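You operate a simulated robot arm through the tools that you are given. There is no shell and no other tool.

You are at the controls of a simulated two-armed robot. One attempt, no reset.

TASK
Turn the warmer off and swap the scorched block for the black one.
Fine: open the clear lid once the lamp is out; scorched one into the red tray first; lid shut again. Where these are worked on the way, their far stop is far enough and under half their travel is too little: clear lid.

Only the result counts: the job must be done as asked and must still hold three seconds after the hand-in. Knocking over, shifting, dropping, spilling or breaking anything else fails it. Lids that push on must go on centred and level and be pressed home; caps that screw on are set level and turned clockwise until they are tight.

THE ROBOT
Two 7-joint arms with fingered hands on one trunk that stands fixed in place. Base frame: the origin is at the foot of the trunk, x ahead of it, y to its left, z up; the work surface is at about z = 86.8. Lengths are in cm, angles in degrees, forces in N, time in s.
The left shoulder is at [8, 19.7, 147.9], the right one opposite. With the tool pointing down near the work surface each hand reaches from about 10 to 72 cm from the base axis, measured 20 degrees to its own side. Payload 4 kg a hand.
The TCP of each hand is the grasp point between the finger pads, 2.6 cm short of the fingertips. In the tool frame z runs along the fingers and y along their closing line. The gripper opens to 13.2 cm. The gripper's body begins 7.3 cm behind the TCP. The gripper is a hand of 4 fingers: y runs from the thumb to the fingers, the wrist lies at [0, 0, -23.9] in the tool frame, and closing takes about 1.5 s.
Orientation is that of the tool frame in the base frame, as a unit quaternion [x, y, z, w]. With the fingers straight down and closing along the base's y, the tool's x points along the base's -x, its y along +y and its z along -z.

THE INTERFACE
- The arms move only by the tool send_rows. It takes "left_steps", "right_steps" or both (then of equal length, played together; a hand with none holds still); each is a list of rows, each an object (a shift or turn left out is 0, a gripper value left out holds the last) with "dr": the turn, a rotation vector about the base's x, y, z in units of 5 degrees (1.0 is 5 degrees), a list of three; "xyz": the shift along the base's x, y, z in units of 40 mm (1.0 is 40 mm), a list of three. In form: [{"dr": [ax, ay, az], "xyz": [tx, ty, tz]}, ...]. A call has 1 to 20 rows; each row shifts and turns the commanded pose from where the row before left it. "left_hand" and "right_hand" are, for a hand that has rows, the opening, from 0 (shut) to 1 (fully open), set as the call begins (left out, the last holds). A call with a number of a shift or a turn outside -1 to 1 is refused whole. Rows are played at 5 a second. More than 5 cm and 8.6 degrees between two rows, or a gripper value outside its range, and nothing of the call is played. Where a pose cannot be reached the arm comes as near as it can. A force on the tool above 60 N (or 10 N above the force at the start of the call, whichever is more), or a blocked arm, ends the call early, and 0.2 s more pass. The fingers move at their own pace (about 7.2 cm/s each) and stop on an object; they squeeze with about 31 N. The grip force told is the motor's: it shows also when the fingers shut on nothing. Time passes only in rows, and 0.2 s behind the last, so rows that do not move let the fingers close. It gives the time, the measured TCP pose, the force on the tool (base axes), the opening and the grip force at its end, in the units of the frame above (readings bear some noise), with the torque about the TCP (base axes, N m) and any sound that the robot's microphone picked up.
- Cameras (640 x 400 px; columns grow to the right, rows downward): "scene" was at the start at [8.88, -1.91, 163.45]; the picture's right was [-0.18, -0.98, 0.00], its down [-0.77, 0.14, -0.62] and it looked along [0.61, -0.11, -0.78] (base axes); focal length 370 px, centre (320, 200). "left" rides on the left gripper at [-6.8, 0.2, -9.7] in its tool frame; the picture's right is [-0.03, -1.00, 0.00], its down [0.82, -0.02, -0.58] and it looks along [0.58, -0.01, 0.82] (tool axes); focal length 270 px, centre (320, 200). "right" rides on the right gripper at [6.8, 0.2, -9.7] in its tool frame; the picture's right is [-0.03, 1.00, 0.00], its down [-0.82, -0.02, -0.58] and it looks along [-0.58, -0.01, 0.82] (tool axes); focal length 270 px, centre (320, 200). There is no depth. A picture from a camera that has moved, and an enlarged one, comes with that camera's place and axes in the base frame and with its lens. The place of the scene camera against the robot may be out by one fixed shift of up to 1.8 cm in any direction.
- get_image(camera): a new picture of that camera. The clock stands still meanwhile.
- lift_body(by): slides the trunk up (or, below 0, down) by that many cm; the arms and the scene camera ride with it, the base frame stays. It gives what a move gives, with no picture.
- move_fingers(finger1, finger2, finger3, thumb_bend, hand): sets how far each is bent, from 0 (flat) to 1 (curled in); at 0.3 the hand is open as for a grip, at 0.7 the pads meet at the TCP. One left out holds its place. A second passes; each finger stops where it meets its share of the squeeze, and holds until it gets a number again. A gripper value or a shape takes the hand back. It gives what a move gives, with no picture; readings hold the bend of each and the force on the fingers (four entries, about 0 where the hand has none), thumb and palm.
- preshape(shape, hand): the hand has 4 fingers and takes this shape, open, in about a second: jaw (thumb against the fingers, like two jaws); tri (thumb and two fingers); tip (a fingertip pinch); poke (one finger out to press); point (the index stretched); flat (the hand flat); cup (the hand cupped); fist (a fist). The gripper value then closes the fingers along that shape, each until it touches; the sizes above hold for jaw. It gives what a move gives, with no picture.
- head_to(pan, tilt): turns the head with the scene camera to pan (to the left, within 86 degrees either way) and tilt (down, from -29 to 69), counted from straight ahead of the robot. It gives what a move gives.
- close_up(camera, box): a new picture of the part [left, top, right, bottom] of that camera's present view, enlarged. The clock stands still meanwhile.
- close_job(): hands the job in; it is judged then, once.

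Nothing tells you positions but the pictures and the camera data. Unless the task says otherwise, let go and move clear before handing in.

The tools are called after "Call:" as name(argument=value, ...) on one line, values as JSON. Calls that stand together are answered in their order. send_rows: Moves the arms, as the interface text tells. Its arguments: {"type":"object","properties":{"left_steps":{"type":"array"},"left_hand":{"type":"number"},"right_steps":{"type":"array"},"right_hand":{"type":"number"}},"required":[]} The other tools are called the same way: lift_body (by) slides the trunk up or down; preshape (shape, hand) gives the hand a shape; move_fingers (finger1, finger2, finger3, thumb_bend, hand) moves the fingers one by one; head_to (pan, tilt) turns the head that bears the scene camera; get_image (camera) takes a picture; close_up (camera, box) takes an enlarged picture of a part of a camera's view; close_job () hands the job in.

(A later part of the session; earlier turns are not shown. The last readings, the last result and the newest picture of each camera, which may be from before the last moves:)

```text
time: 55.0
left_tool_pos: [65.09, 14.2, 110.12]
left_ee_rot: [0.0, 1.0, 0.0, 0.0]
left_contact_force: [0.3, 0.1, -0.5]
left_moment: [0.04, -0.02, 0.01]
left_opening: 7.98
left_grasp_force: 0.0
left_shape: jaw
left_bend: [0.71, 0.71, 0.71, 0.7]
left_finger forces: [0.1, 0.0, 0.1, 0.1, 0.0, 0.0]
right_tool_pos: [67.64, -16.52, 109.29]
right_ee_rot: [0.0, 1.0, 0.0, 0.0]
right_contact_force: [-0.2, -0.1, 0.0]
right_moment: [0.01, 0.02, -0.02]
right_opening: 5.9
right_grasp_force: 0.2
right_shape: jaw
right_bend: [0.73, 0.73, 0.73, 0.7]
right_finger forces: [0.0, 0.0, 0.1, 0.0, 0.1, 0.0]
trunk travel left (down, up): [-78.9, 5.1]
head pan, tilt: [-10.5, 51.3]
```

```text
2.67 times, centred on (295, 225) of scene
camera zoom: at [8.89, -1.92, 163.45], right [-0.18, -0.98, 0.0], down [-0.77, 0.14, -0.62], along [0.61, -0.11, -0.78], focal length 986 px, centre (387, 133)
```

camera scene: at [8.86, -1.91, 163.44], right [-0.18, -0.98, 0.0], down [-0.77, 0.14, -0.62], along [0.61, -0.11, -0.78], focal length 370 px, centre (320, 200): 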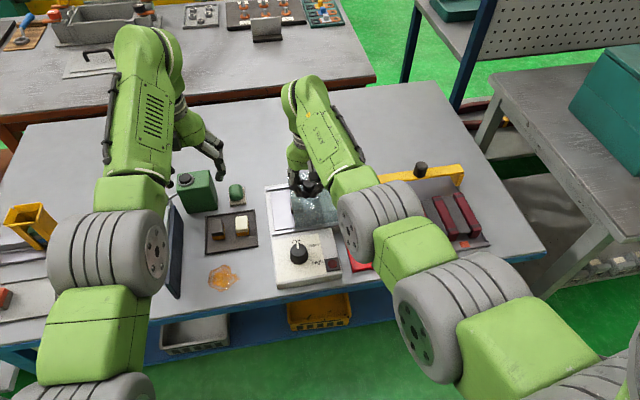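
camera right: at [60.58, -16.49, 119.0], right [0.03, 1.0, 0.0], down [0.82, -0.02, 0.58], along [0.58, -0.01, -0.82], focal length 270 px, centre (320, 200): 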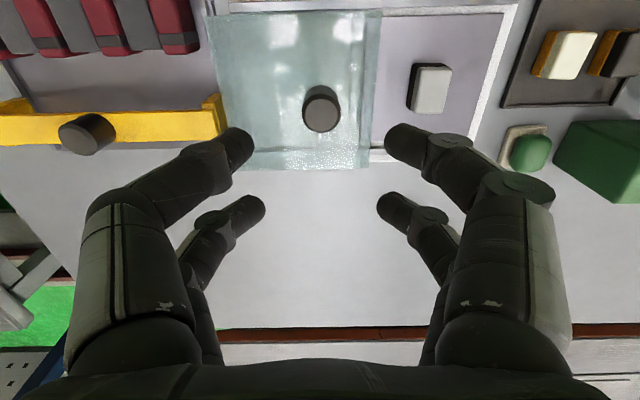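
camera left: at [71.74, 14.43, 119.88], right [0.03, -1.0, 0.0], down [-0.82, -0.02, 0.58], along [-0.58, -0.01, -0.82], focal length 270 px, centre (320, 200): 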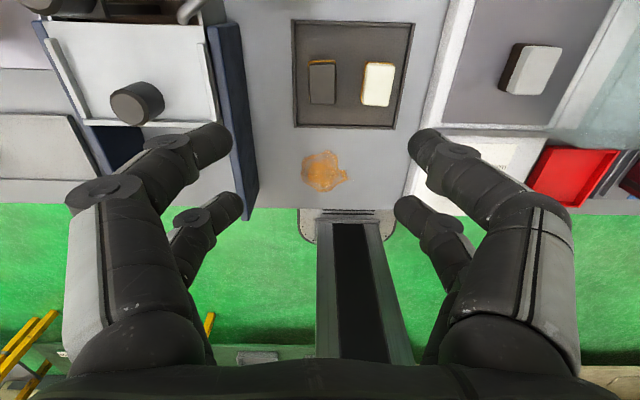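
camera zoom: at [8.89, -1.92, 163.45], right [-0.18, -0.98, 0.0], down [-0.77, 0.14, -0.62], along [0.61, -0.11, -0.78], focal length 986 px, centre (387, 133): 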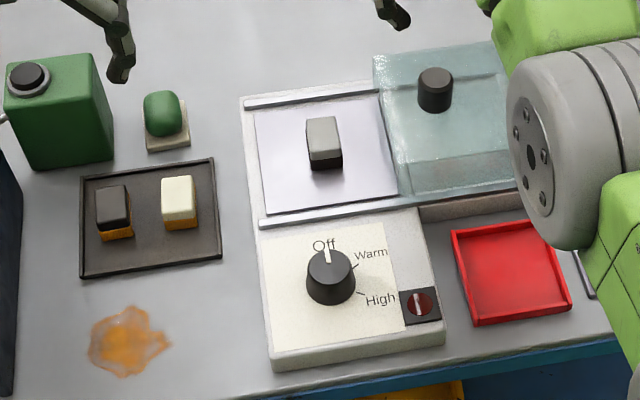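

The lamp is out and the lid fully open, with the scorched block at about [67.3,-5.8], top near z 91.9. Space beside the open lid is tight for the wide jaw shape, so I'll check how the "tip" shape looks.

Call:
preshape(shape="tip", hand="right")

Call:
get_image(camera="right")

Call:
close_up(camera="scene", box=[280, 80, 420, 220])

```text
time: 55.9
left_tool_pos: [65.04, 14.3, 110.03]
left_ee_rot: [-0.001, 1.0, 0.0, 0.0]
left_contact_force: [-0.1, -0.7, 0.1]
left_moment: [0.0, -0.02, 0.0]
left_opening: 7.99
left_grasp_force: 0.0
left_shape: jaw
left_bend: [0.71, 0.71, 0.71, 0.7]
left_finger forces: [0.0, 0.0, 0.0, 0.0, 0.0, 0.0]
right_tool_pos: [67.72, -16.57, 109.16]
right_ee_rot: [0.0, 1.0, -0.001, 0.0]
right_contact_force: [-1.1, -0.1, -0.6]
right_moment: [0.0, 0.01, 0.03]
right_opening: 13.22
right_grasp_force: 0.0
right_shape: tip
right_bend: [0.3, 0.3, 0.3, 0.3]
right_finger forces: [0.0, 0.0, 0.0, 0.0, 0.0, 0.1]
trunk travel left (down, up): [-78.9, 5.1]
head pan, tilt: [-10.5, 51.3]
```

```text
taken
camera right: at [60.6, -16.47, 118.98], right [0.03, 1.0, 0.0], down [0.82, -0.02, 0.58], along [0.58, -0.01, -0.82], focal length 270 px, centre (320, 200)
```

right: 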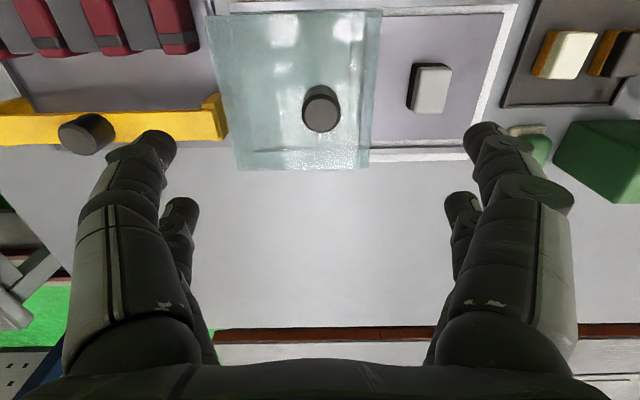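

```text
2.86 times, centred on (350, 150) of scene
camera zoom: at [8.9, -1.91, 163.45], right [-0.18, -0.98, 0.0], down [-0.77, 0.14, -0.62], along [0.61, -0.11, -0.78], focal length 1056 px, centre (234, 343)
```

zoom: 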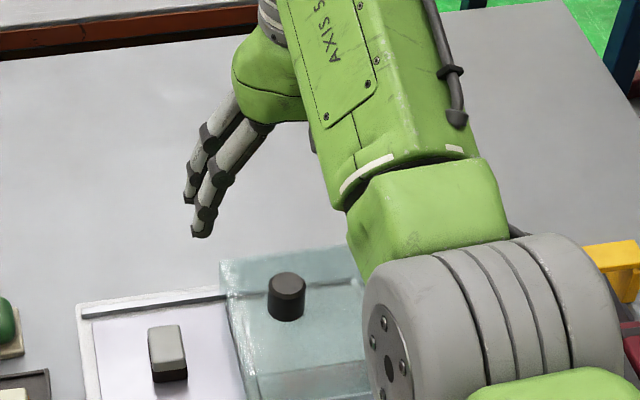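

Call:
send_rows(right_steps=[{"xyz": [0, 0, 0]}, {"xyz": [0, 0, 0]}, {"xyz": [0, 0, 0]}, {"xyz": [0, 0, 0]}, {"xyz": [0, 0, 0]}, {"xyz": [0, 0, 0]}], right_hand=0.35)

Call:
get_image(camera="right")

Call:
close_up(camera="scene", box=[280, 80, 420, 220])

```text
time: 57.3
left_tool_pos: [65.09, 14.29, 110.17]
left_ee_rot: [0.0, 1.0, 0.001, 0.001]
left_contact_force: [-0.6, 1.6, 0.0]
left_moment: [-0.03, 0.01, -0.02]
left_opening: 7.95
left_grasp_force: 0.0
left_shape: jaw
left_bend: [0.71, 0.71, 0.71, 0.7]
left_finger forces: [0.0, 0.0, 0.0, 0.0, 0.0, 0.0]
right_tool_pos: [67.67, -16.6, 109.07]
right_ee_rot: [0.0, 1.0, 0.0, -0.001]
right_contact_force: [-0.2, -0.3, -0.1]
right_moment: [0.0, 0.01, 0.04]
right_opening: 4.66
right_grasp_force: 0.0
right_shape: tip
right_bend: [0.73, 0.73, 0.73, 0.7]
right_finger forces: [0.0, 0.0, 0.0, 0.0, 0.1, 0.0]
trunk travel left (down, up): [-78.9, 5.1]
head pan, tilt: [-10.5, 51.3]
```

```text
taken
camera right: at [60.59, -16.47, 118.98], right [0.03, 1.0, 0.0], down [0.82, -0.02, 0.58], along [0.58, -0.01, -0.82], focal length 270 px, centre (320, 200)
```

right: 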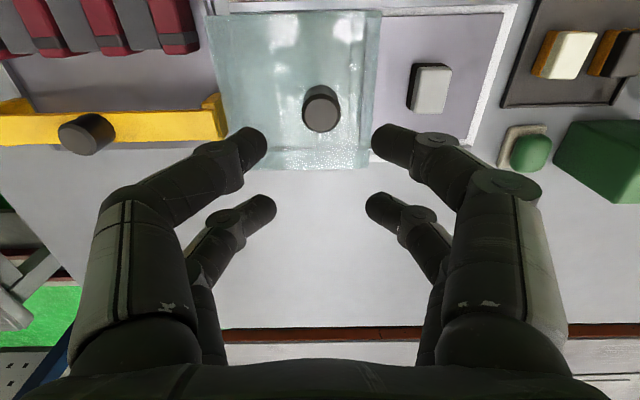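

```text
2.86 times, centred on (350, 150) of scene
camera zoom: at [8.9, -1.9, 163.45], right [-0.18, -0.98, 0.0], down [-0.77, 0.14, -0.62], along [0.61, -0.11, -0.78], focal length 1056 px, centre (234, 343)
```

zoom: 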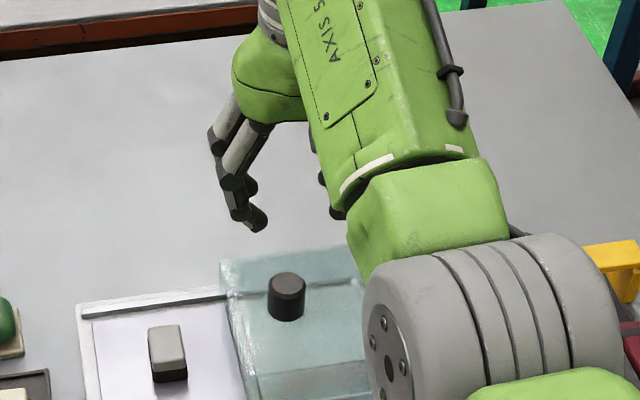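

"tip" behaves like "jaw" here, so I'll stay with the jaw closing along y. I'll move the right hand above the scorched block for a refined position.

Call:
preshape(shape="jaw", hand="right")

Call:
send_rows(right_steps=[{"xyz": [-0.02, 0.4, 0]}, {"xyz": [-0.02, 0.6, 0]}, {"xyz": [-0.02, 0.6, 0]}, {"xyz": [-0.02, 0.6, 0]}, {"xyz": [0, 0.47, -0.2]}, {"xyz": [0, 0, -0.6]}, {"xyz": [0, 0, -0.4]}, {"xyz": [0, 0, 0]}], right_hand=0.35)

Call:
get_image(camera="right")

Call:
get_image(camera="left")

Call:
close_up(camera="scene", box=[230, 110, 390, 240])

```text
time: 58.2
left_tool_pos: [65.09, 14.38, 110.16]
left_ee_rot: [-0.001, 1.0, 0.001, 0.0]
left_contact_force: [0.1, 0.2, -0.7]
left_moment: [-0.03, 0.03, 0.0]
left_opening: 7.98
left_grasp_force: 0.0
left_shape: jaw
left_bend: [0.71, 0.71, 0.71, 0.7]
left_finger forces: [0.0, 0.0, 0.0, 0.0, 0.0, 0.1]
right_tool_pos: [67.66, -16.59, 109.15]
right_ee_rot: [0.0, 1.0, -0.001, 0.0]
right_contact_force: [-0.6, -0.1, 0.7]
right_moment: [0.02, -0.05, -0.02]
right_opening: 13.18
right_grasp_force: 0.1
right_shape: jaw
right_bend: [0.3, 0.3, 0.3, 0.3]
right_finger forces: [0.1, 0.0, 0.0, 0.0, 0.1, 0.1]
trunk travel left (down, up): [-78.9, 5.1]
head pan, tilt: [-10.5, 51.3]
```

```text
time: 60.0
left_tool_pos: [65.05, 14.32, 110.21]
left_ee_rot: [0.0, 1.0, 0.0, 0.0]
left_contact_force: [0.9, -0.2, -0.1]
left_moment: [0.0, 0.01, -0.01]
left_opening: 7.96
left_grasp_force: 0.0
left_shape: jaw
left_bend: [0.71, 0.71, 0.71, 0.7]
left_finger forces: [0.0, 0.1, 0.0, 0.0, 0.1, 0.0]
right_tool_pos: [67.26, -5.83, 104.4]
right_ee_rot: [0.0, 1.0, 0.0, 0.0]
right_contact_force: [1.3, 1.0, 0.3]
right_moment: [0.01, 0.01, -0.01]
right_opening: 4.66
right_grasp_force: 0.2
right_shape: jaw
right_bend: [0.73, 0.73, 0.73, 0.7]
right_finger forces: [0.0, 0.0, 0.0, 0.0, 0.1, 0.0]
trunk travel left (down, up): [-78.9, 5.1]
head pan, tilt: [-10.5, 51.3]
```

```text
taken
camera right: at [60.14, -5.65, 114.26], right [0.03, 1.0, 0.0], down [0.82, -0.02, 0.58], along [0.58, -0.01, -0.82], focal length 270 px, centre (320, 200)
```

right: 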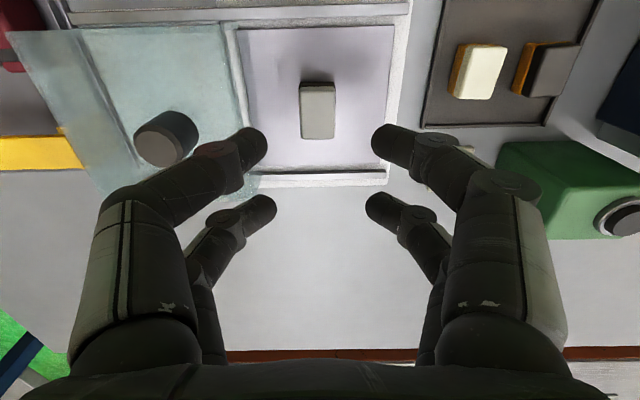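

```text
taken
camera left: at [71.73, 14.48, 119.87], right [0.03, -1.0, 0.0], down [-0.82, -0.02, 0.58], along [-0.58, -0.01, -0.82], focal length 270 px, centre (320, 200)
```

left: 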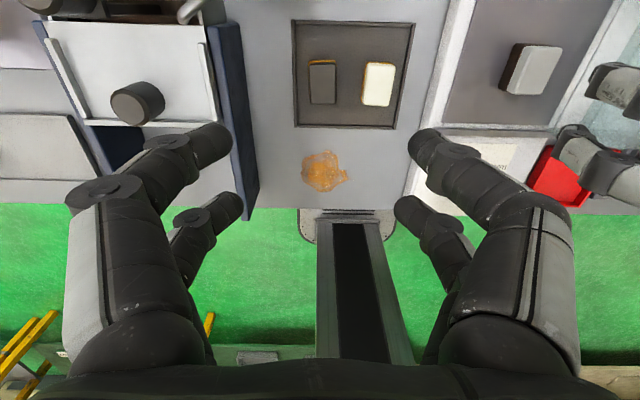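

```text
3.08 times, centred on (310, 175) of scene
camera zoom: at [8.88, -1.85, 163.45], right [-0.18, -0.98, 0.0], down [-0.77, 0.14, -0.62], along [0.61, -0.11, -0.78], focal length 1137 px, centre (351, 277)
```

zoom: 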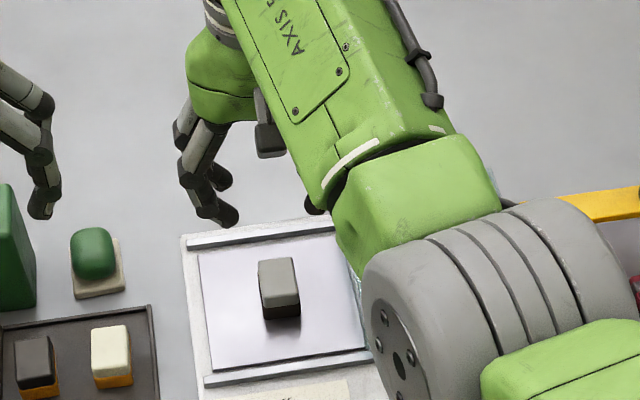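

Call:
close_up(camera="right", box=[200, 0, 420, 200])

Call:
close_up(camera="left", box=[430, 0, 640, 150])

```text
2.00 times, centred on (310, 100) of right
camera zoom: at [60.14, -5.65, 114.26], right [0.03, 1.0, 0.0], down [0.82, -0.02, 0.58], along [0.58, -0.01, -0.82], focal length 541 px, centre (340, 400)
```

zoom: 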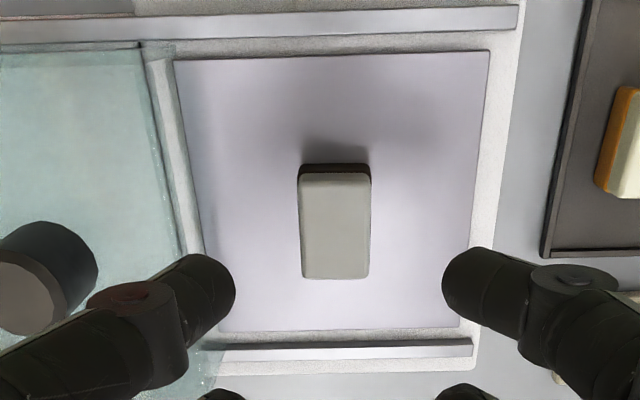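

```text
2.67 times, centred on (535, 75) of left
camera zoom: at [71.73, 14.48, 119.87], right [0.03, -1.0, 0.0], down [-0.82, -0.02, 0.58], along [-0.58, -0.01, -0.82], focal length 721 px, centre (-253, 533)
```

zoom: 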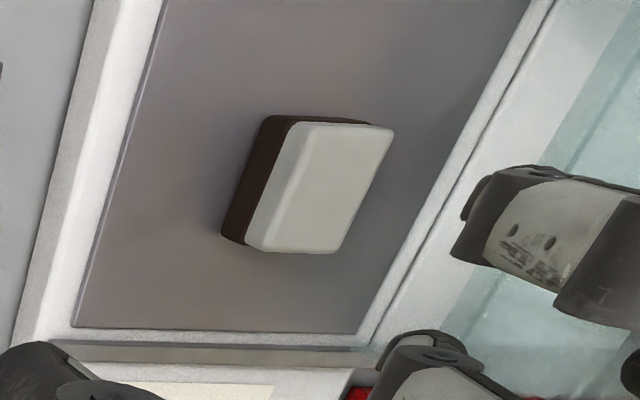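

The scorched block is at about [67.3,-5.9], ~2.9 × 4.2 cm with its top near z 91.8; the open lid's edge is at y ≈ −11.7. I'll narrow the opening, lean the hand 6° toward +y so the knuckles clear the lid, and descend partway.

Call:
send_rows(right_steps=[{"dr": [-0.6, 0, 0], "xyz": [0, -0.02, -0.2]}, {"dr": [-0.6, 0, 0], "xyz": [0.01, 0, -0.5]}, {"xyz": [0, 0, -0.6]}, {"xyz": [0, 0, -0.6]}, {"xyz": [0, 0, -0.5]}, {"xyz": [0, 0, 0]}], right_hand=0.3)

Call:
get_image(camera="right")

Call:
close_up(camera="left", box=[430, 0, 640, 150])

Call:
close_up(camera="scene", box=[230, 130, 390, 260])

```text
time: 61.4
left_tool_pos: [64.98, 14.34, 110.12]
left_ee_rot: [0.0, 1.0, 0.0, 0.001]
left_contact_force: [0.1, 0.3, -0.2]
left_moment: [0.0, 0.0, 0.0]
left_opening: 7.95
left_grasp_force: 0.0
left_shape: jaw
left_bend: [0.71, 0.71, 0.71, 0.7]
left_finger forces: [0.0, 0.1, 0.0, 0.0, 0.0, 0.0]
right_tool_pos: [67.29, -5.9, 94.65]
right_ee_rot: [0.0, 0.999, -0.052, -0.001]
right_contact_force: [0.6, 0.5, 0.2]
right_moment: [0.01, 0.01, 0.0]
right_opening: 3.97
right_grasp_force: 0.0
right_shape: jaw
right_bend: [0.73, 0.73, 0.73, 0.7]
right_finger forces: [0.1, 0.0, 0.1, 0.0, 0.0, 0.0]
trunk travel left (down, up): [-78.9, 5.1]
head pan, tilt: [-10.5, 51.3]
```

```text
taken
camera right: at [60.29, -4.65, 104.39], right [0.03, 0.99, -0.1], down [0.82, 0.04, 0.58], along [0.58, -0.1, -0.81], focal length 270 px, centre (320, 200)
```

right: 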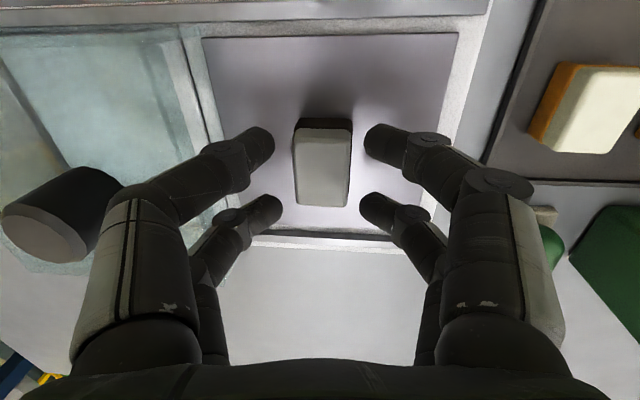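

```text
2.67 times, centred on (535, 75) of left
camera zoom: at [71.74, 14.47, 119.87], right [0.03, -1.0, 0.0], down [-0.82, -0.02, 0.58], along [-0.58, -0.01, -0.82], focal length 721 px, centre (-253, 533)
```

zoom: 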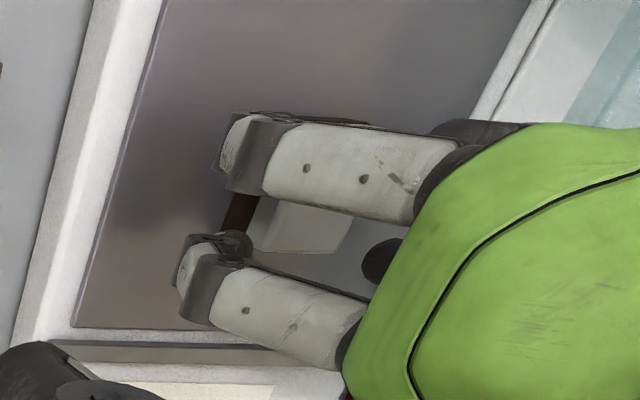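

```text
3.08 times, centred on (310, 195) of scene
camera zoom: at [8.89, -1.88, 163.45], right [-0.18, -0.98, 0.0], down [-0.77, 0.14, -0.62], along [0.61, -0.11, -0.78], focal length 1137 px, centre (351, 215)
```

zoom: 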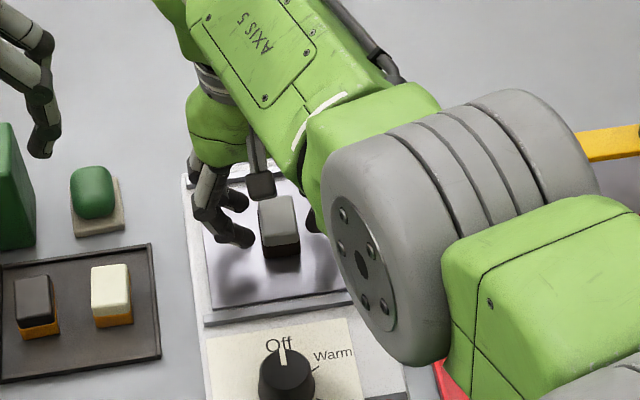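

The block lies centred between the fingers and the lid is clear. I'll lower to gripping height and close gently.

Call:
send_rows(right_steps=[{"xyz": [0, -0.02, -0.2]}, {"xyz": [0, 0, -0.2]}, {"xyz": [0, 0, -0.13]}, {"xyz": [0, 0, 0]}])

Call:
get_image(camera="right")

Call:
close_up(camera="left", box=[430, 0, 640, 150])

```text
time: 62.4
left_tool_pos: [65.09, 14.29, 110.22]
left_ee_rot: [0.0, 1.0, -0.001, 0.0]
left_contact_force: [-0.1, -0.3, 1.0]
left_moment: [0.0, 0.01, -0.01]
left_opening: 7.95
left_grasp_force: 0.0
left_shape: jaw
left_bend: [0.71, 0.71, 0.71, 0.7]
left_finger forces: [0.1, 0.0, 0.0, 0.0, 0.0, 0.1]
right_tool_pos: [66.99, -5.96, 93.32]
right_ee_rot: [-0.001, 0.999, -0.052, 0.0]
right_contact_force: [-0.5, 0.8, 0.0]
right_moment: [0.01, -0.02, 0.0]
right_opening: 3.97
right_grasp_force: 0.1
right_shape: jaw
right_bend: [0.73, 0.73, 0.73, 0.7]
right_finger forces: [0.0, 0.1, 0.0, 0.0, 0.0, 0.0]
right hand out of reach, approached as far as the arm can: row 3
trunk travel left (down, up): [-78.9, 5.1]
head pan, tilt: [-10.5, 51.3]
```

```text
taken
camera right: at [59.97, -4.77, 102.93], right [0.03, 0.99, -0.1], down [0.82, 0.04, 0.58], along [0.58, -0.1, -0.81], focal length 270 px, centre (320, 200)
```

right: 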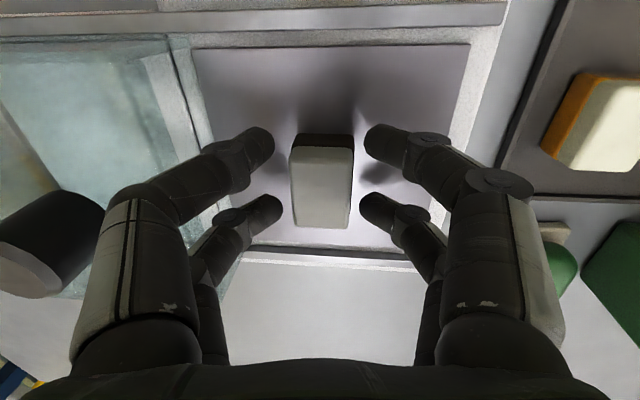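

```text
2.67 times, centred on (535, 75) of left
camera zoom: at [71.74, 14.45, 119.87], right [0.03, -1.0, 0.0], down [-0.82, -0.02, 0.58], along [-0.58, -0.01, -0.82], focal length 721 px, centre (-253, 533)
```

zoom: 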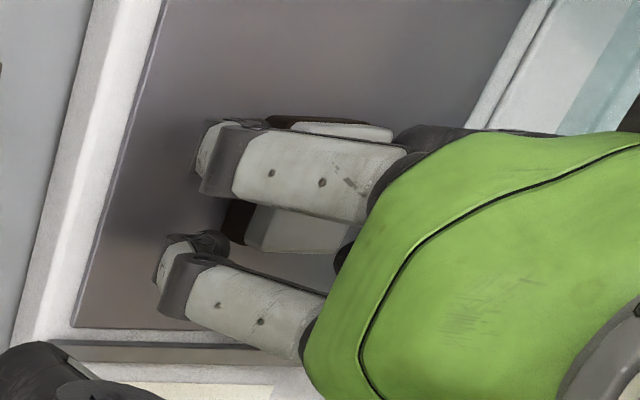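

The right arm has hit its reach limit just above grip height. Lowering the trunk will help both arms, so I'll raise both hands first and then lower the trunk 15 cm.

Call:
send_rows(right_steps=[{"xyz": [0.03, 0, 0.5]}, {"xyz": [0.03, 0, 0.9]}, {"xyz": [0, 0, 0.9]}, {"xyz": [0, 0, 0.9]}, {"xyz": [0, 0, 0.9]}, {"xyz": [0, 0, 0.7]}, {"xyz": [0, 0, 0]}], left_steps=[{"xyz": [0, 0, 0.6]}, {"xyz": [0, 0, 0.6]}, {"xyz": [0, 0, 0.6]}, {"xyz": [0, 0, 0.6]}, {"xyz": [0, 0, 0.6]}, {"xyz": [0, 0, 0.6]}, {"xyz": [0, 0, 0]}])

Call:
get_image(camera="scene")

```text
time: 64.0
left_tool_pos: [64.96, 14.32, 124.57]
left_ee_rot: [0.0, 1.0, 0.0, 0.0]
left_contact_force: [0.0, -0.8, -0.7]
left_moment: [0.0, 0.01, 0.01]
left_opening: 7.99
left_grasp_force: 0.0
left_shape: jaw
left_bend: [0.71, 0.71, 0.71, 0.7]
left_finger forces: [0.1, 0.0, 0.1, 0.0, 0.1, 0.0]
right_tool_pos: [67.27, -5.98, 112.61]
right_ee_rot: [0.0, 0.999, -0.052, -0.001]
right_contact_force: [0.3, 0.3, 0.1]
right_moment: [-0.02, 0.01, 0.01]
right_opening: 3.97
right_grasp_force: 0.1
right_shape: jaw
right_bend: [0.73, 0.73, 0.73, 0.7]
right_finger forces: [0.0, 0.0, 0.1, 0.0, 0.0, 0.1]
trunk travel left (down, up): [-78.9, 5.1]
head pan, tilt: [-10.5, 51.3]
```

```text
taken
camera scene: at [8.93, -1.89, 163.44], right [-0.18, -0.98, 0.0], down [-0.77, 0.14, -0.62], along [0.61, -0.11, -0.78], focal length 370 px, centre (320, 200)
```

scene: 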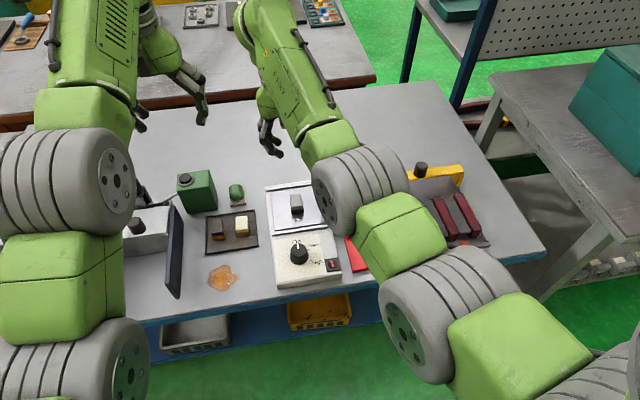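

Everything is well clear. I'll lower the trunk by 13 cm.

Call:
lift_body(by=-13)

Call:
get_image(camera="scene")

Call:
get_image(camera="right")

```text
time: 65.6
left_tool_pos: [64.77, 14.29, 111.61]
left_ee_rot: [-0.001, 1.0, 0.0, 0.0]
left_contact_force: [0.0, 0.1, 0.5]
left_moment: [0.02, 0.02, 0.06]
left_opening: 7.98
left_grasp_force: 0.1
left_shape: jaw
left_bend: [0.71, 0.71, 0.71, 0.7]
left_finger forces: [0.1, 0.0, 0.0, 0.1, 0.0, 0.0]
right_tool_pos: [67.15, -5.87, 99.63]
right_ee_rot: [0.0, 0.999, -0.053, 0.0]
right_contact_force: [-0.5, -0.1, 0.5]
right_moment: [0.01, 0.01, 0.01]
right_opening: 3.99
right_grasp_force: 0.1
right_shape: jaw
right_bend: [0.73, 0.73, 0.73, 0.7]
right_finger forces: [0.1, 0.0, 0.1, 0.1, 0.0, 0.0]
trunk travel left (down, up): [-65.9, 18.1]
head pan, tilt: [-10.5, 51.3]
```

```text
taken
camera scene: at [8.87, -1.9, 150.45], right [-0.18, -0.98, 0.0], down [-0.77, 0.14, -0.62], along [0.61, -0.11, -0.78], focal length 370 px, centre (320, 200)
```

scene: 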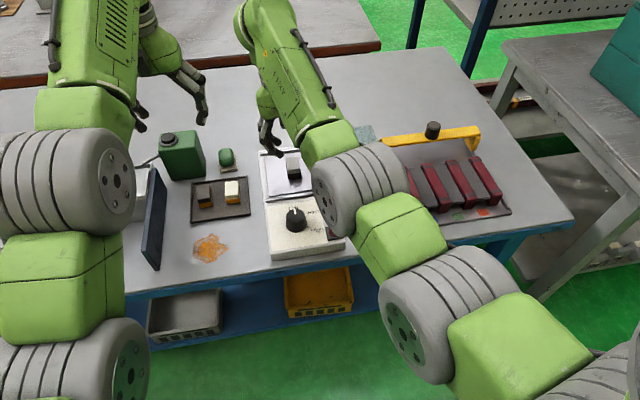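

```text
taken
camera right: at [60.12, -4.8, 109.3], right [0.03, 0.99, -0.1], down [0.82, 0.04, 0.58], along [0.58, -0.1, -0.81], focal length 270 px, centre (320, 200)
```

right: 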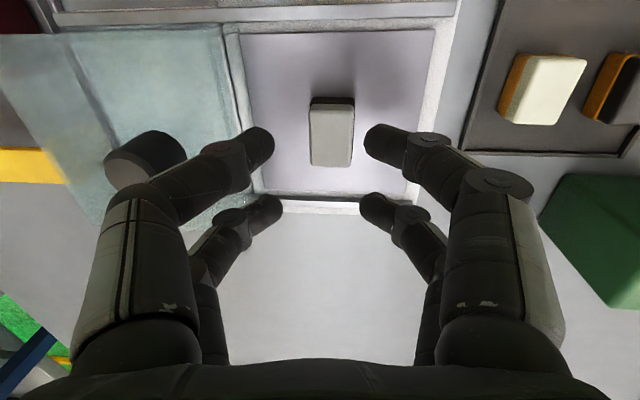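

Trunk lowered without contact. I'll descend over the scorched block to gripping height (TCP ≈ z 92.5).

Call:
send_rows(right_steps=[{"xyz": [0.04, -0.02, -0.4]}, {"xyz": [0, 0, -0.5]}, {"xyz": [0, 0, -0.4]}, {"xyz": [0, 0, -0.3]}, {"xyz": [0, 0, -0.18]}, {"xyz": [0, 0, 0]}])

Call:
get_image(camera="right")

Call:
close_up(camera="left", box=[430, 0, 640, 150])

```text
time: 67.0
left_tool_pos: [64.77, 14.27, 111.52]
left_ee_rot: [0.0, 1.0, -0.001, 0.0]
left_contact_force: [0.0, -1.1, 0.7]
left_moment: [0.0, 0.0, -0.03]
left_opening: 7.96
left_grasp_force: 0.1
left_shape: jaw
left_bend: [0.71, 0.71, 0.71, 0.7]
left_finger forces: [0.0, 0.1, 0.0, 0.1, 0.0, 0.1]
right_tool_pos: [67.28, -5.99, 92.43]
right_ee_rot: [0.0, 0.999, -0.052, 0.0]
right_contact_force: [0.0, 0.2, 0.1]
right_moment: [-0.01, 0.0, -0.02]
right_opening: 3.98
right_grasp_force: 0.0
right_shape: jaw
right_bend: [0.73, 0.73, 0.73, 0.7]
right_finger forces: [0.0, 0.1, 0.0, 0.1, 0.0, 0.1]
trunk travel left (down, up): [-65.9, 18.1]
head pan, tilt: [-10.5, 51.3]
```

```text
taken
camera right: at [60.25, -4.9, 102.22], right [0.03, 0.99, -0.1], down [0.82, 0.04, 0.58], along [0.58, -0.1, -0.81], focal length 270 px, centre (320, 200)
```

right: 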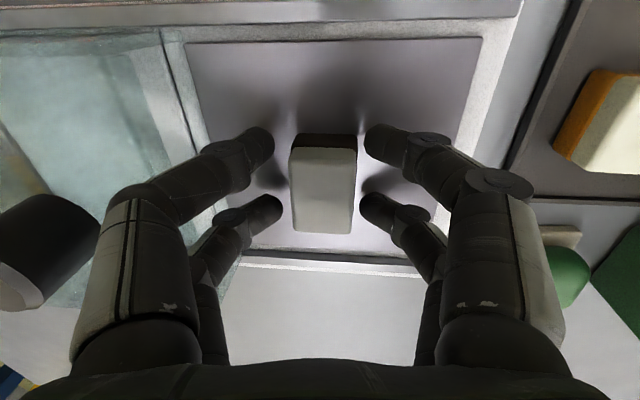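

```text
2.67 times, centred on (535, 75) of left
camera zoom: at [71.59, 14.49, 121.35], right [0.03, -1.0, 0.0], down [-0.82, -0.02, 0.58], along [-0.58, -0.01, -0.82], focal length 721 px, centre (-253, 533)
```

zoom: 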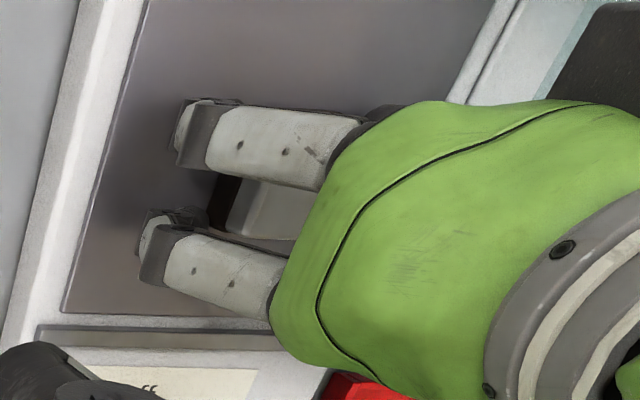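

The block is between all four fingertips with no contact yet. I'll close on it.

Call:
send_rows(right_steps=[{"xyz": [0, 0, 0]}, {"xyz": [0, 0, 0]}, {"xyz": [0, 0, 0]}, {"xyz": [0, 0, 0]}, {"xyz": [0, 0, 0]}, {"xyz": [0, 0, 0]}, {"xyz": [0, 0, 0]}], right_hand=0)

Call:
get_image(camera="right")

```text
time: 68.6
left_tool_pos: [64.86, 14.24, 111.65]
left_ee_rot: [0.0, 1.0, 0.0, 0.0]
left_contact_force: [-0.4, 0.0, 0.2]
left_moment: [0.0, -0.04, 0.02]
left_opening: 7.95
left_grasp_force: 0.0
left_shape: jaw
left_bend: [0.71, 0.71, 0.71, 0.7]
left_finger forces: [0.1, 0.0, 0.1, 0.0, 0.0, 0.0]
right_tool_pos: [67.37, -6.07, 92.42]
right_ee_rot: [0.0, 0.999, -0.052, 0.0]
right_contact_force: [0.8, -0.3, 0.4]
right_moment: [0.0, -0.01, 0.02]
right_opening: 2.38
right_grasp_force: 31.0
right_shape: jaw
right_bend: [0.73, 0.73, 0.73, 0.7]
right_finger forces: [27.8, 27.9, 27.6, 0.0, 28.1, 0.0]
trunk travel left (down, up): [-65.9, 18.1]
head pan, tilt: [-10.5, 51.3]
```

```text
taken
camera right: at [60.27, -4.91, 102.21], right [0.03, 0.99, -0.1], down [0.82, 0.04, 0.58], along [0.58, -0.1, -0.81], focal length 270 px, centre (320, 200)
```

right: 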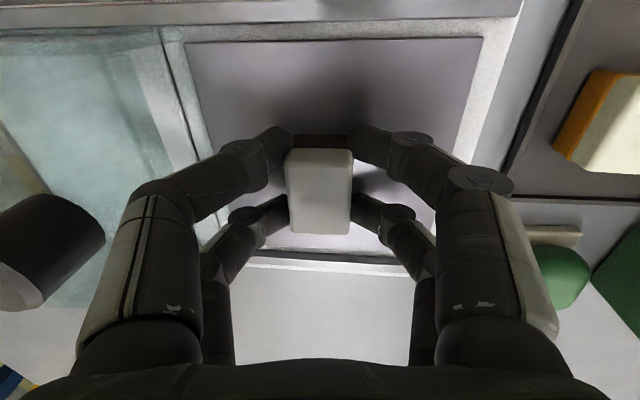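

All four fingers grip evenly (~28 N each). I'll lift straight up and check it holds.

Call:
send_rows(right_steps=[{"xyz": [0, 0, 0.2]}, {"xyz": [0, 0, 0.4]}, {"xyz": [0, 0, 0.6]}, {"xyz": [0, 0, 0.7]}, {"xyz": [0, 0, 0.7]}, {"xyz": [0, 0, 0.4]}, {"xyz": [0, 0, 0]}])

Call:
get_image(camera="right")

Call:
close_up(camera="scene", box=[230, 110, 420, 260])

```text
time: 70.2
left_tool_pos: [64.95, 14.26, 111.62]
left_ee_rot: [-0.001, 1.0, 0.0, 0.0]
left_contact_force: [0.3, 0.3, 0.7]
left_moment: [-0.05, 0.01, -0.01]
left_opening: 7.99
left_grasp_force: 0.1
left_shape: jaw
left_bend: [0.71, 0.71, 0.71, 0.7]
left_finger forces: [0.1, 0.0, 0.1, 0.0, 0.1, 0.1]
right_tool_pos: [67.34, -6.04, 104.32]
right_ee_rot: [-0.001, 0.999, -0.053, 0.0]
right_contact_force: [-1.2, 0.6, -1.1]
right_moment: [0.03, -0.02, 0.0]
right_opening: 2.4
right_grasp_force: 30.5
right_shape: jaw
right_bend: [0.73, 0.73, 0.73, 0.7]
right_finger forces: [27.7, 27.9, 27.7, 0.0, 28.1, 0.0]
trunk travel left (down, up): [-65.9, 18.1]
head pan, tilt: [-10.5, 51.3]
```

```text
taken
camera right: at [60.26, -4.96, 114.11], right [0.03, 0.99, -0.1], down [0.82, 0.04, 0.58], along [0.58, -0.1, -0.81], focal length 270 px, centre (320, 200)
```

right: 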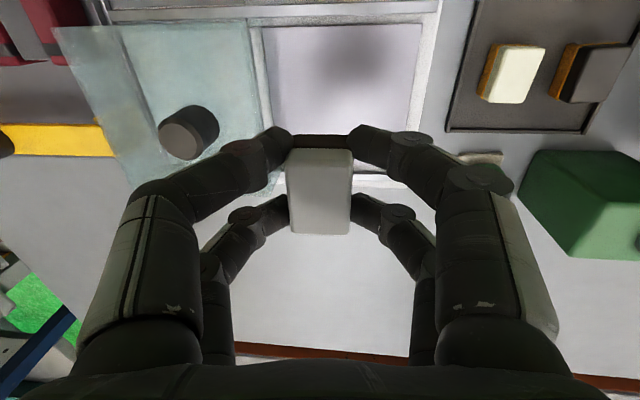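

```text
2.67 times, centred on (325, 185) of scene
camera zoom: at [8.92, -1.9, 150.44], right [-0.18, -0.98, 0.0], down [-0.77, 0.14, -0.62], along [0.61, -0.11, -0.78], focal length 986 px, centre (307, 240)
```

zoom: 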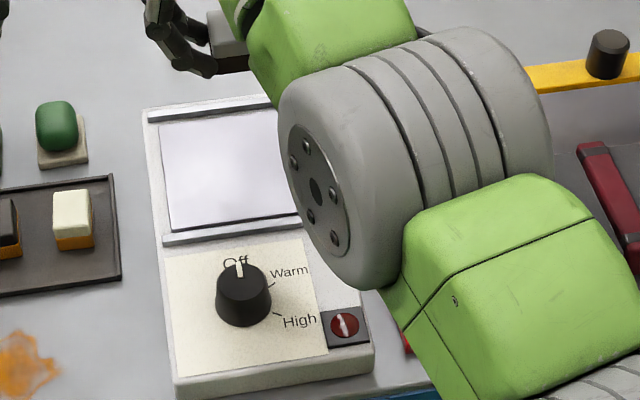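

The block is safely lifted. I'll carry it at this height over to above the red tray (about [52.7,-20.3]) and look.

Call:
send_rows(right_steps=[{"xyz": [-0.3, -0.3, 0]}, {"xyz": [-0.5, -0.5, 0]}, {"xyz": [-0.6, -0.6, 0]}, {"xyz": [-0.6, -0.6, 0]}, {"xyz": [-0.6, -0.6, 0]}, {"xyz": [-0.6, -0.55, 0]}, {"xyz": [-0.46, -0.42, 0]}, {"xyz": [0, 0, 0]}])

Call:
get_image(camera="right")

Call:
get_image(camera="scene")

Call:
get_image(camera="left")

```text
time: 72.0
left_tool_pos: [64.82, 14.3, 111.6]
left_ee_rot: [0.0, 1.0, 0.0, 0.0]
left_contact_force: [0.9, -0.1, 0.1]
left_moment: [0.01, -0.01, -0.05]
left_opening: 7.97
left_grasp_force: 0.0
left_shape: jaw
left_bend: [0.71, 0.71, 0.71, 0.7]
left_finger forces: [0.1, 0.0, 0.0, 0.0, 0.0, 0.1]
right_tool_pos: [54.78, -20.43, 103.48]
right_ee_rot: [0.0, 0.999, -0.052, 0.0]
right_contact_force: [0.5, -0.4, -1.0]
right_moment: [0.0, 0.0, 0.02]
right_opening: 2.4
right_grasp_force: 30.9
right_shape: jaw
right_bend: [0.73, 0.73, 0.73, 0.7]
right_finger forces: [27.9, 28.0, 27.7, 0.1, 28.1, 0.0]
right hand out of reach, approached as far as the arm can: row 6, 7
trunk travel left (down, up): [-65.9, 18.1]
head pan, tilt: [-10.5, 51.3]
```

```text
taken
camera right: at [47.73, -19.31, 113.26], right [0.03, 0.99, -0.1], down [0.82, 0.04, 0.58], along [0.58, -0.1, -0.81], focal length 270 px, centre (320, 200)
```

right: 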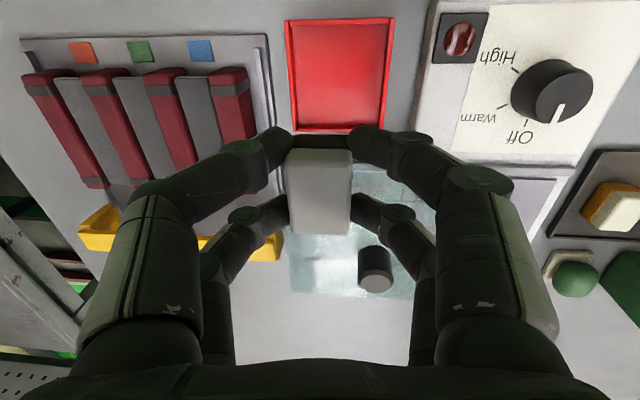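

```text
taken
camera scene: at [8.9, -1.88, 150.45], right [-0.18, -0.98, 0.0], down [-0.77, 0.14, -0.62], along [0.61, -0.11, -0.78], focal length 370 px, centre (320, 200)
```

scene: 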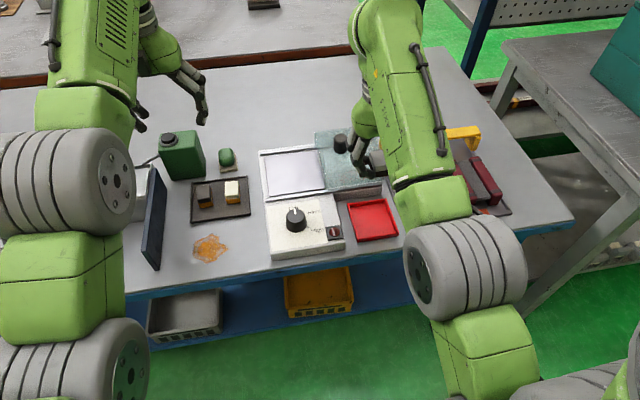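

```text
taken
camera left: at [71.61, 14.5, 121.33], right [0.03, -1.0, 0.0], down [-0.82, -0.02, 0.58], along [-0.58, -0.01, -0.82], focal length 270 px, centre (320, 200)
```

left: 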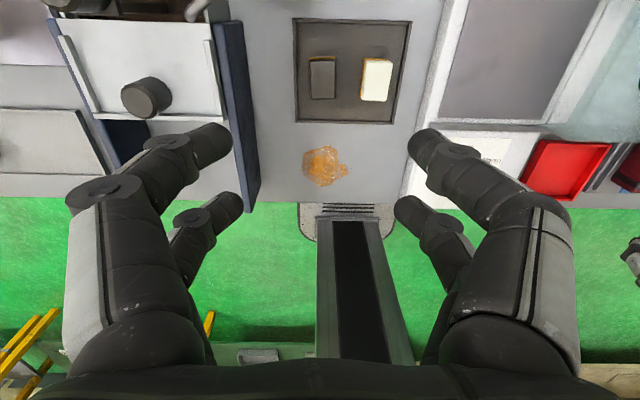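

The tray spans about x 48.4–57.5, y −24.6 to −16.3, and the hand is above it, though the arm was limited in moving closer at this height. I'll descend, which relaxes that limit, and then fine-tune.

Call:
send_rows(right_steps=[{"xyz": [0, 0, -0.5]}, {"xyz": [0, 0, -0.6]}, {"xyz": [0, 0, -0.6]}, {"xyz": [0, 0, -0.5]}, {"xyz": [-0.1, 0, -0.3]}, {"xyz": [-0.1, 0, 0]}, {"xyz": [0, 0, 0]}])

Call:
get_image(camera="right")

Call:
close_up(camera="scene", box=[260, 130, 440, 270])

```text
time: 73.6
left_tool_pos: [64.84, 14.35, 111.57]
left_ee_rot: [-0.001, 1.0, 0.0, 0.0]
left_contact_force: [-0.2, 0.2, 0.3]
left_moment: [0.0, 0.02, 0.03]
left_opening: 7.98
left_grasp_force: 0.0
left_shape: jaw
left_bend: [0.71, 0.71, 0.71, 0.7]
left_finger forces: [0.1, 0.1, 0.0, 0.0, 0.1, 0.0]
right_tool_pos: [53.94, -20.37, 93.53]
right_ee_rot: [0.001, 0.999, -0.052, 0.0]
right_contact_force: [0.5, -0.5, -0.6]
right_moment: [0.04, 0.01, 0.0]
right_opening: 2.36
right_grasp_force: 31.3
right_shape: jaw
right_bend: [0.73, 0.73, 0.73, 0.7]
right_finger forces: [28.0, 27.9, 27.8, 0.0, 28.2, 0.0]
trunk travel left (down, up): [-65.9, 18.1]
head pan, tilt: [-10.5, 51.3]
```

```text
taken
camera right: at [46.99, -19.12, 103.23], right [0.03, 0.99, -0.1], down [0.82, 0.04, 0.58], along [0.58, -0.1, -0.81], focal length 270 px, centre (320, 200)
```

right: 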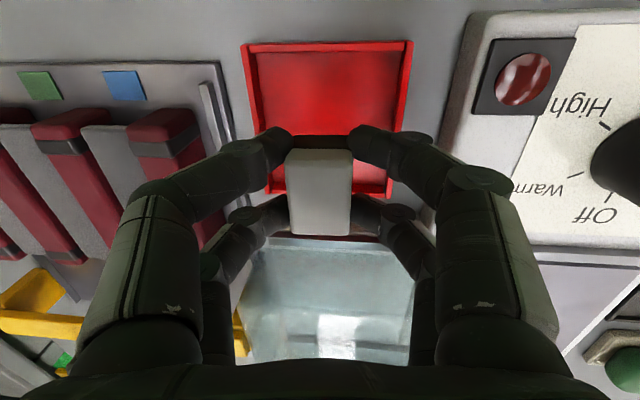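

```text
2.86 times, centred on (350, 200) of scene
camera zoom: at [8.91, -1.91, 150.44], right [-0.18, -0.98, 0.0], down [-0.77, 0.14, -0.62], along [0.61, -0.11, -0.78], focal length 1056 px, centre (234, 200)
```

zoom: 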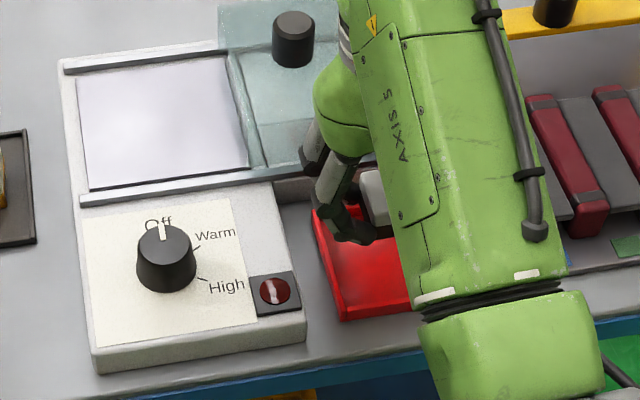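

The hand is centred over the tray at TCP [53.9,-20.4,93.5]. I'll lower the block in toward the tray floor, in small steps.

Call:
send_rows(right_steps=[{"xyz": [-0.1, 0, -0.2]}, {"xyz": [0, 0, -0.25]}, {"xyz": [0, 0, -0.2]}, {"xyz": [0, 0, 0]}])

Call:
get_image(camera="right")

Call:
close_up(camera="scene", box=[320, 170, 400, 240])

```text
time: 74.6
left_tool_pos: [64.87, 14.32, 111.59]
left_ee_rot: [0.0, 1.0, 0.0, 0.0]
left_contact_force: [-0.5, 0.1, 0.6]
left_moment: [-0.03, -0.01, -0.01]
left_opening: 7.96
left_grasp_force: 0.1
left_shape: jaw
left_bend: [0.71, 0.71, 0.71, 0.7]
left_finger forces: [0.1, 0.0, 0.1, 0.0, 0.0, 0.0]
right_tool_pos: [53.63, -20.18, 90.88]
right_ee_rot: [0.0, 0.999, -0.053, 0.001]
right_contact_force: [-0.6, -0.4, -0.3]
right_moment: [-0.01, 0.01, 0.02]
right_opening: 2.37
right_grasp_force: 31.0
right_shape: jaw
right_bend: [0.73, 0.73, 0.73, 0.7]
right_finger forces: [27.9, 27.8, 27.7, 0.1, 28.1, 0.1]
trunk travel left (down, up): [-65.9, 18.1]
head pan, tilt: [-10.5, 51.3]
```

```text
taken
camera right: at [46.5, -19.14, 100.62], right [0.03, 0.99, -0.1], down [0.82, 0.04, 0.58], along [0.58, -0.1, -0.81], focal length 270 px, centre (320, 200)
```

right: 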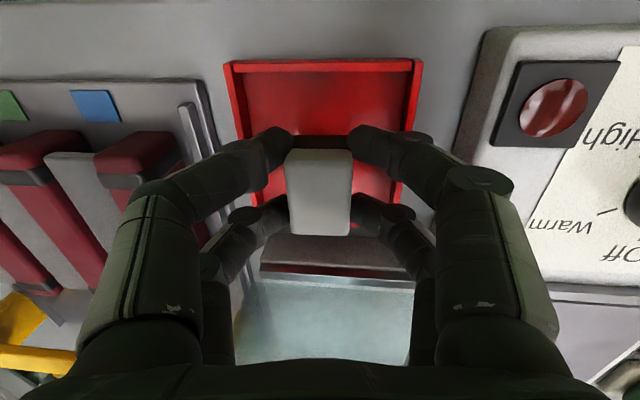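

```text
5.71 times, centred on (360, 205) of scene
camera zoom: at [8.87, -1.91, 150.45], right [-0.18, -0.98, 0.0], down [-0.77, 0.14, -0.62], along [0.61, -0.11, -0.78], focal length 2112 px, centre (91, 171)
```

zoom: 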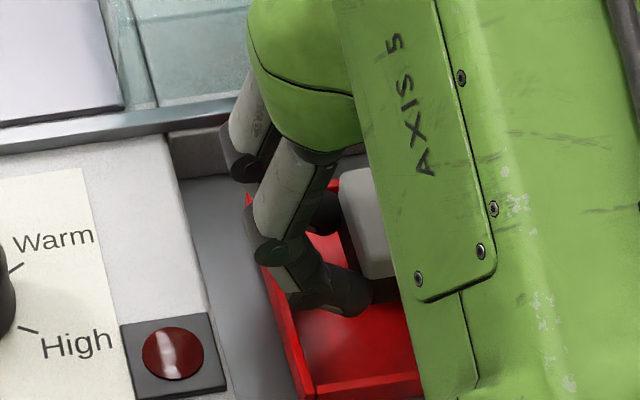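

No contact yet at z 90.9. I'll continue down in small steps and watch the vertical force.

Call:
send_rows(right_steps=[{"xyz": [0, 0, -0.06]}, {"xyz": [0, 0, -0.06]}, {"xyz": [0, 0, 0]}])

Call:
send_rows(right_steps=[{"xyz": [0, 0, -0.04]}, {"xyz": [0, 0, -0.03]}, {"xyz": [0, 0, 0]}])

```text
time: 75.4
left_tool_pos: [64.93, 14.34, 111.65]
left_ee_rot: [-0.001, 1.0, 0.0, -0.001]
left_contact_force: [0.0, 0.3, -0.1]
left_moment: [0.0, 0.0, -0.02]
left_opening: 7.97
left_grasp_force: 0.1
left_shape: jaw
left_bend: [0.71, 0.71, 0.71, 0.7]
left_finger forces: [0.0, 0.0, 0.1, 0.0, 0.0, 0.0]
right_tool_pos: [53.61, -20.25, 90.36]
right_ee_rot: [0.0, 0.999, -0.052, 0.0]
right_contact_force: [0.6, -0.4, -0.7]
right_moment: [-0.01, 0.01, 0.01]
right_opening: 2.43
right_grasp_force: 31.1
right_shape: jaw
right_bend: [0.73, 0.73, 0.73, 0.7]
right_finger forces: [27.9, 27.9, 27.7, 0.1, 28.2, 0.0]
trunk travel left (down, up): [-65.9, 18.1]
head pan, tilt: [-10.5, 51.3]
```

```text
time: 76.2
left_tool_pos: [64.86, 14.31, 111.63]
left_ee_rot: [0.001, 1.0, 0.0, 0.001]
left_contact_force: [-0.2, -0.1, -0.5]
left_moment: [0.01, 0.02, 0.06]
left_opening: 7.96
left_grasp_force: 0.0
left_shape: jaw
left_bend: [0.71, 0.71, 0.71, 0.7]
left_finger forces: [0.1, 0.1, 0.0, 0.0, 0.0, 0.1]
right_tool_pos: [53.66, -20.35, 90.1]
right_ee_rot: [0.0, 0.999, -0.052, 0.0]
right_contact_force: [0.3, 0.0, -0.1]
right_moment: [0.03, -0.01, -0.01]
right_opening: 2.38
right_grasp_force: 30.9
right_shape: jaw
right_bend: [0.73, 0.73, 0.73, 0.7]
right_finger forces: [28.0, 27.9, 27.8, 0.0, 28.1, 0.1]
trunk travel left (down, up): [-65.9, 18.1]
head pan, tilt: [-10.5, 51.3]
```

Call:
send_rows(right_steps=[{"xyz": [0, 0, -0.03]}, {"xyz": [0, 0, -0.03]}, {"xyz": [0, 0, 0]}])

Call:
get_image(camera="right")

```text
time: 77.0
left_tool_pos: [64.85, 14.25, 111.67]
left_ee_rot: [0.001, 1.0, -0.001, 0.0]
left_contact_force: [-0.2, 0.4, 0.5]
left_moment: [0.02, 0.0, 0.0]
left_opening: 7.97
left_grasp_force: 0.1
left_shape: jaw
left_bend: [0.71, 0.71, 0.71, 0.7]
left_finger forces: [0.0, 0.0, 0.0, 0.0, 0.0, 0.0]
right_tool_pos: [53.59, -20.18, 89.8]
right_ee_rot: [-0.001, 0.999, -0.052, 0.001]
right_contact_force: [0.1, -0.1, -0.3]
right_moment: [0.0, 0.0, -0.02]
right_opening: 2.43
right_grasp_force: 30.7
right_shape: jaw
right_bend: [0.73, 0.73, 0.73, 0.7]
right_finger forces: [27.9, 27.8, 27.7, 0.1, 28.1, 0.0]
trunk travel left (down, up): [-65.9, 18.1]
head pan, tilt: [-10.5, 51.3]
```

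```text
taken
camera right: at [46.58, -19.17, 99.56], right [0.03, 0.99, -0.1], down [0.82, 0.04, 0.58], along [0.58, -0.1, -0.81], focal length 270 px, centre (320, 200)
```

right: 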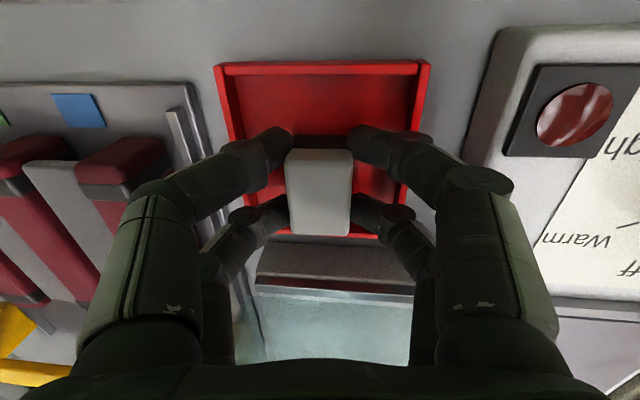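

Call:
send_rows(right_steps=[{"xyz": [0, 0, -0.03]}, {"xyz": [0, 0, -0.02]}, {"xyz": [0, 0, 0]}])

Call:
close_up(camera="scene", box=[330, 180, 390, 240])

Call:
close_up(camera="left", box=[500, 100, 640, 240])

```text
time: 77.8
left_tool_pos: [64.95, 14.22, 111.62]
left_ee_rot: [0.0, 1.0, 0.0, 0.0]
left_contact_force: [0.5, -0.6, -0.3]
left_moment: [0.04, 0.0, 0.03]
left_opening: 7.97
left_grasp_force: 0.1
left_shape: jaw
left_bend: [0.71, 0.71, 0.71, 0.7]
left_finger forces: [0.1, 0.0, 0.0, 0.0, 0.1, 0.0]
right_tool_pos: [53.57, -20.31, 89.62]
right_ee_rot: [-0.001, 0.999, -0.053, 0.001]
right_contact_force: [0.8, -0.7, -0.3]
right_moment: [0.01, 0.02, 0.0]
right_opening: 2.4
right_grasp_force: 31.3
right_shape: jaw
right_bend: [0.73, 0.73, 0.73, 0.7]
right_finger forces: [28.0, 27.9, 27.7, 0.0, 28.1, 0.1]
trunk travel left (down, up): [-65.9, 18.1]
head pan, tilt: [-10.5, 51.3]
```

```text
6.67 times, centred on (360, 210) of scene
camera zoom: at [8.89, -1.91, 150.45], right [-0.18, -0.98, 0.0], down [-0.77, 0.14, -0.62], along [0.61, -0.11, -0.78], focal length 2464 px, centre (53, 133)
```

zoom: 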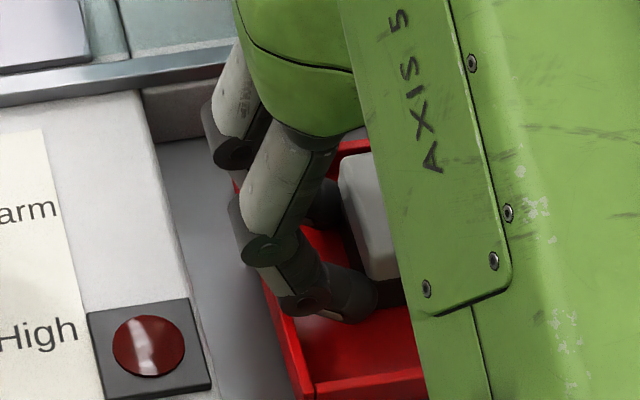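

```text
2.86 times, centred on (570, 170) of left
camera zoom: at [71.6, 14.48, 121.34], right [0.03, -1.0, 0.0], down [-0.82, -0.02, 0.58], along [-0.58, -0.01, -0.82], focal length 772 px, centre (-394, 286)
```

zoom: 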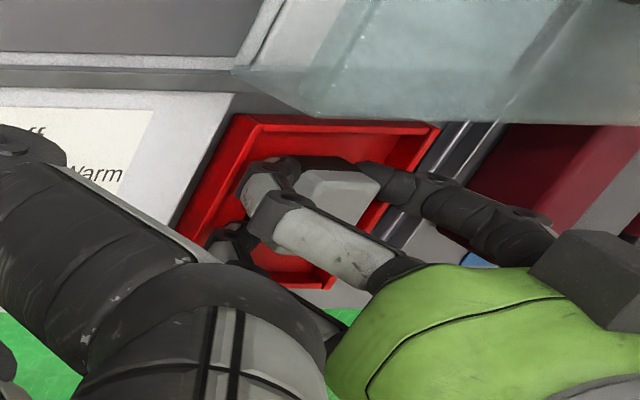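

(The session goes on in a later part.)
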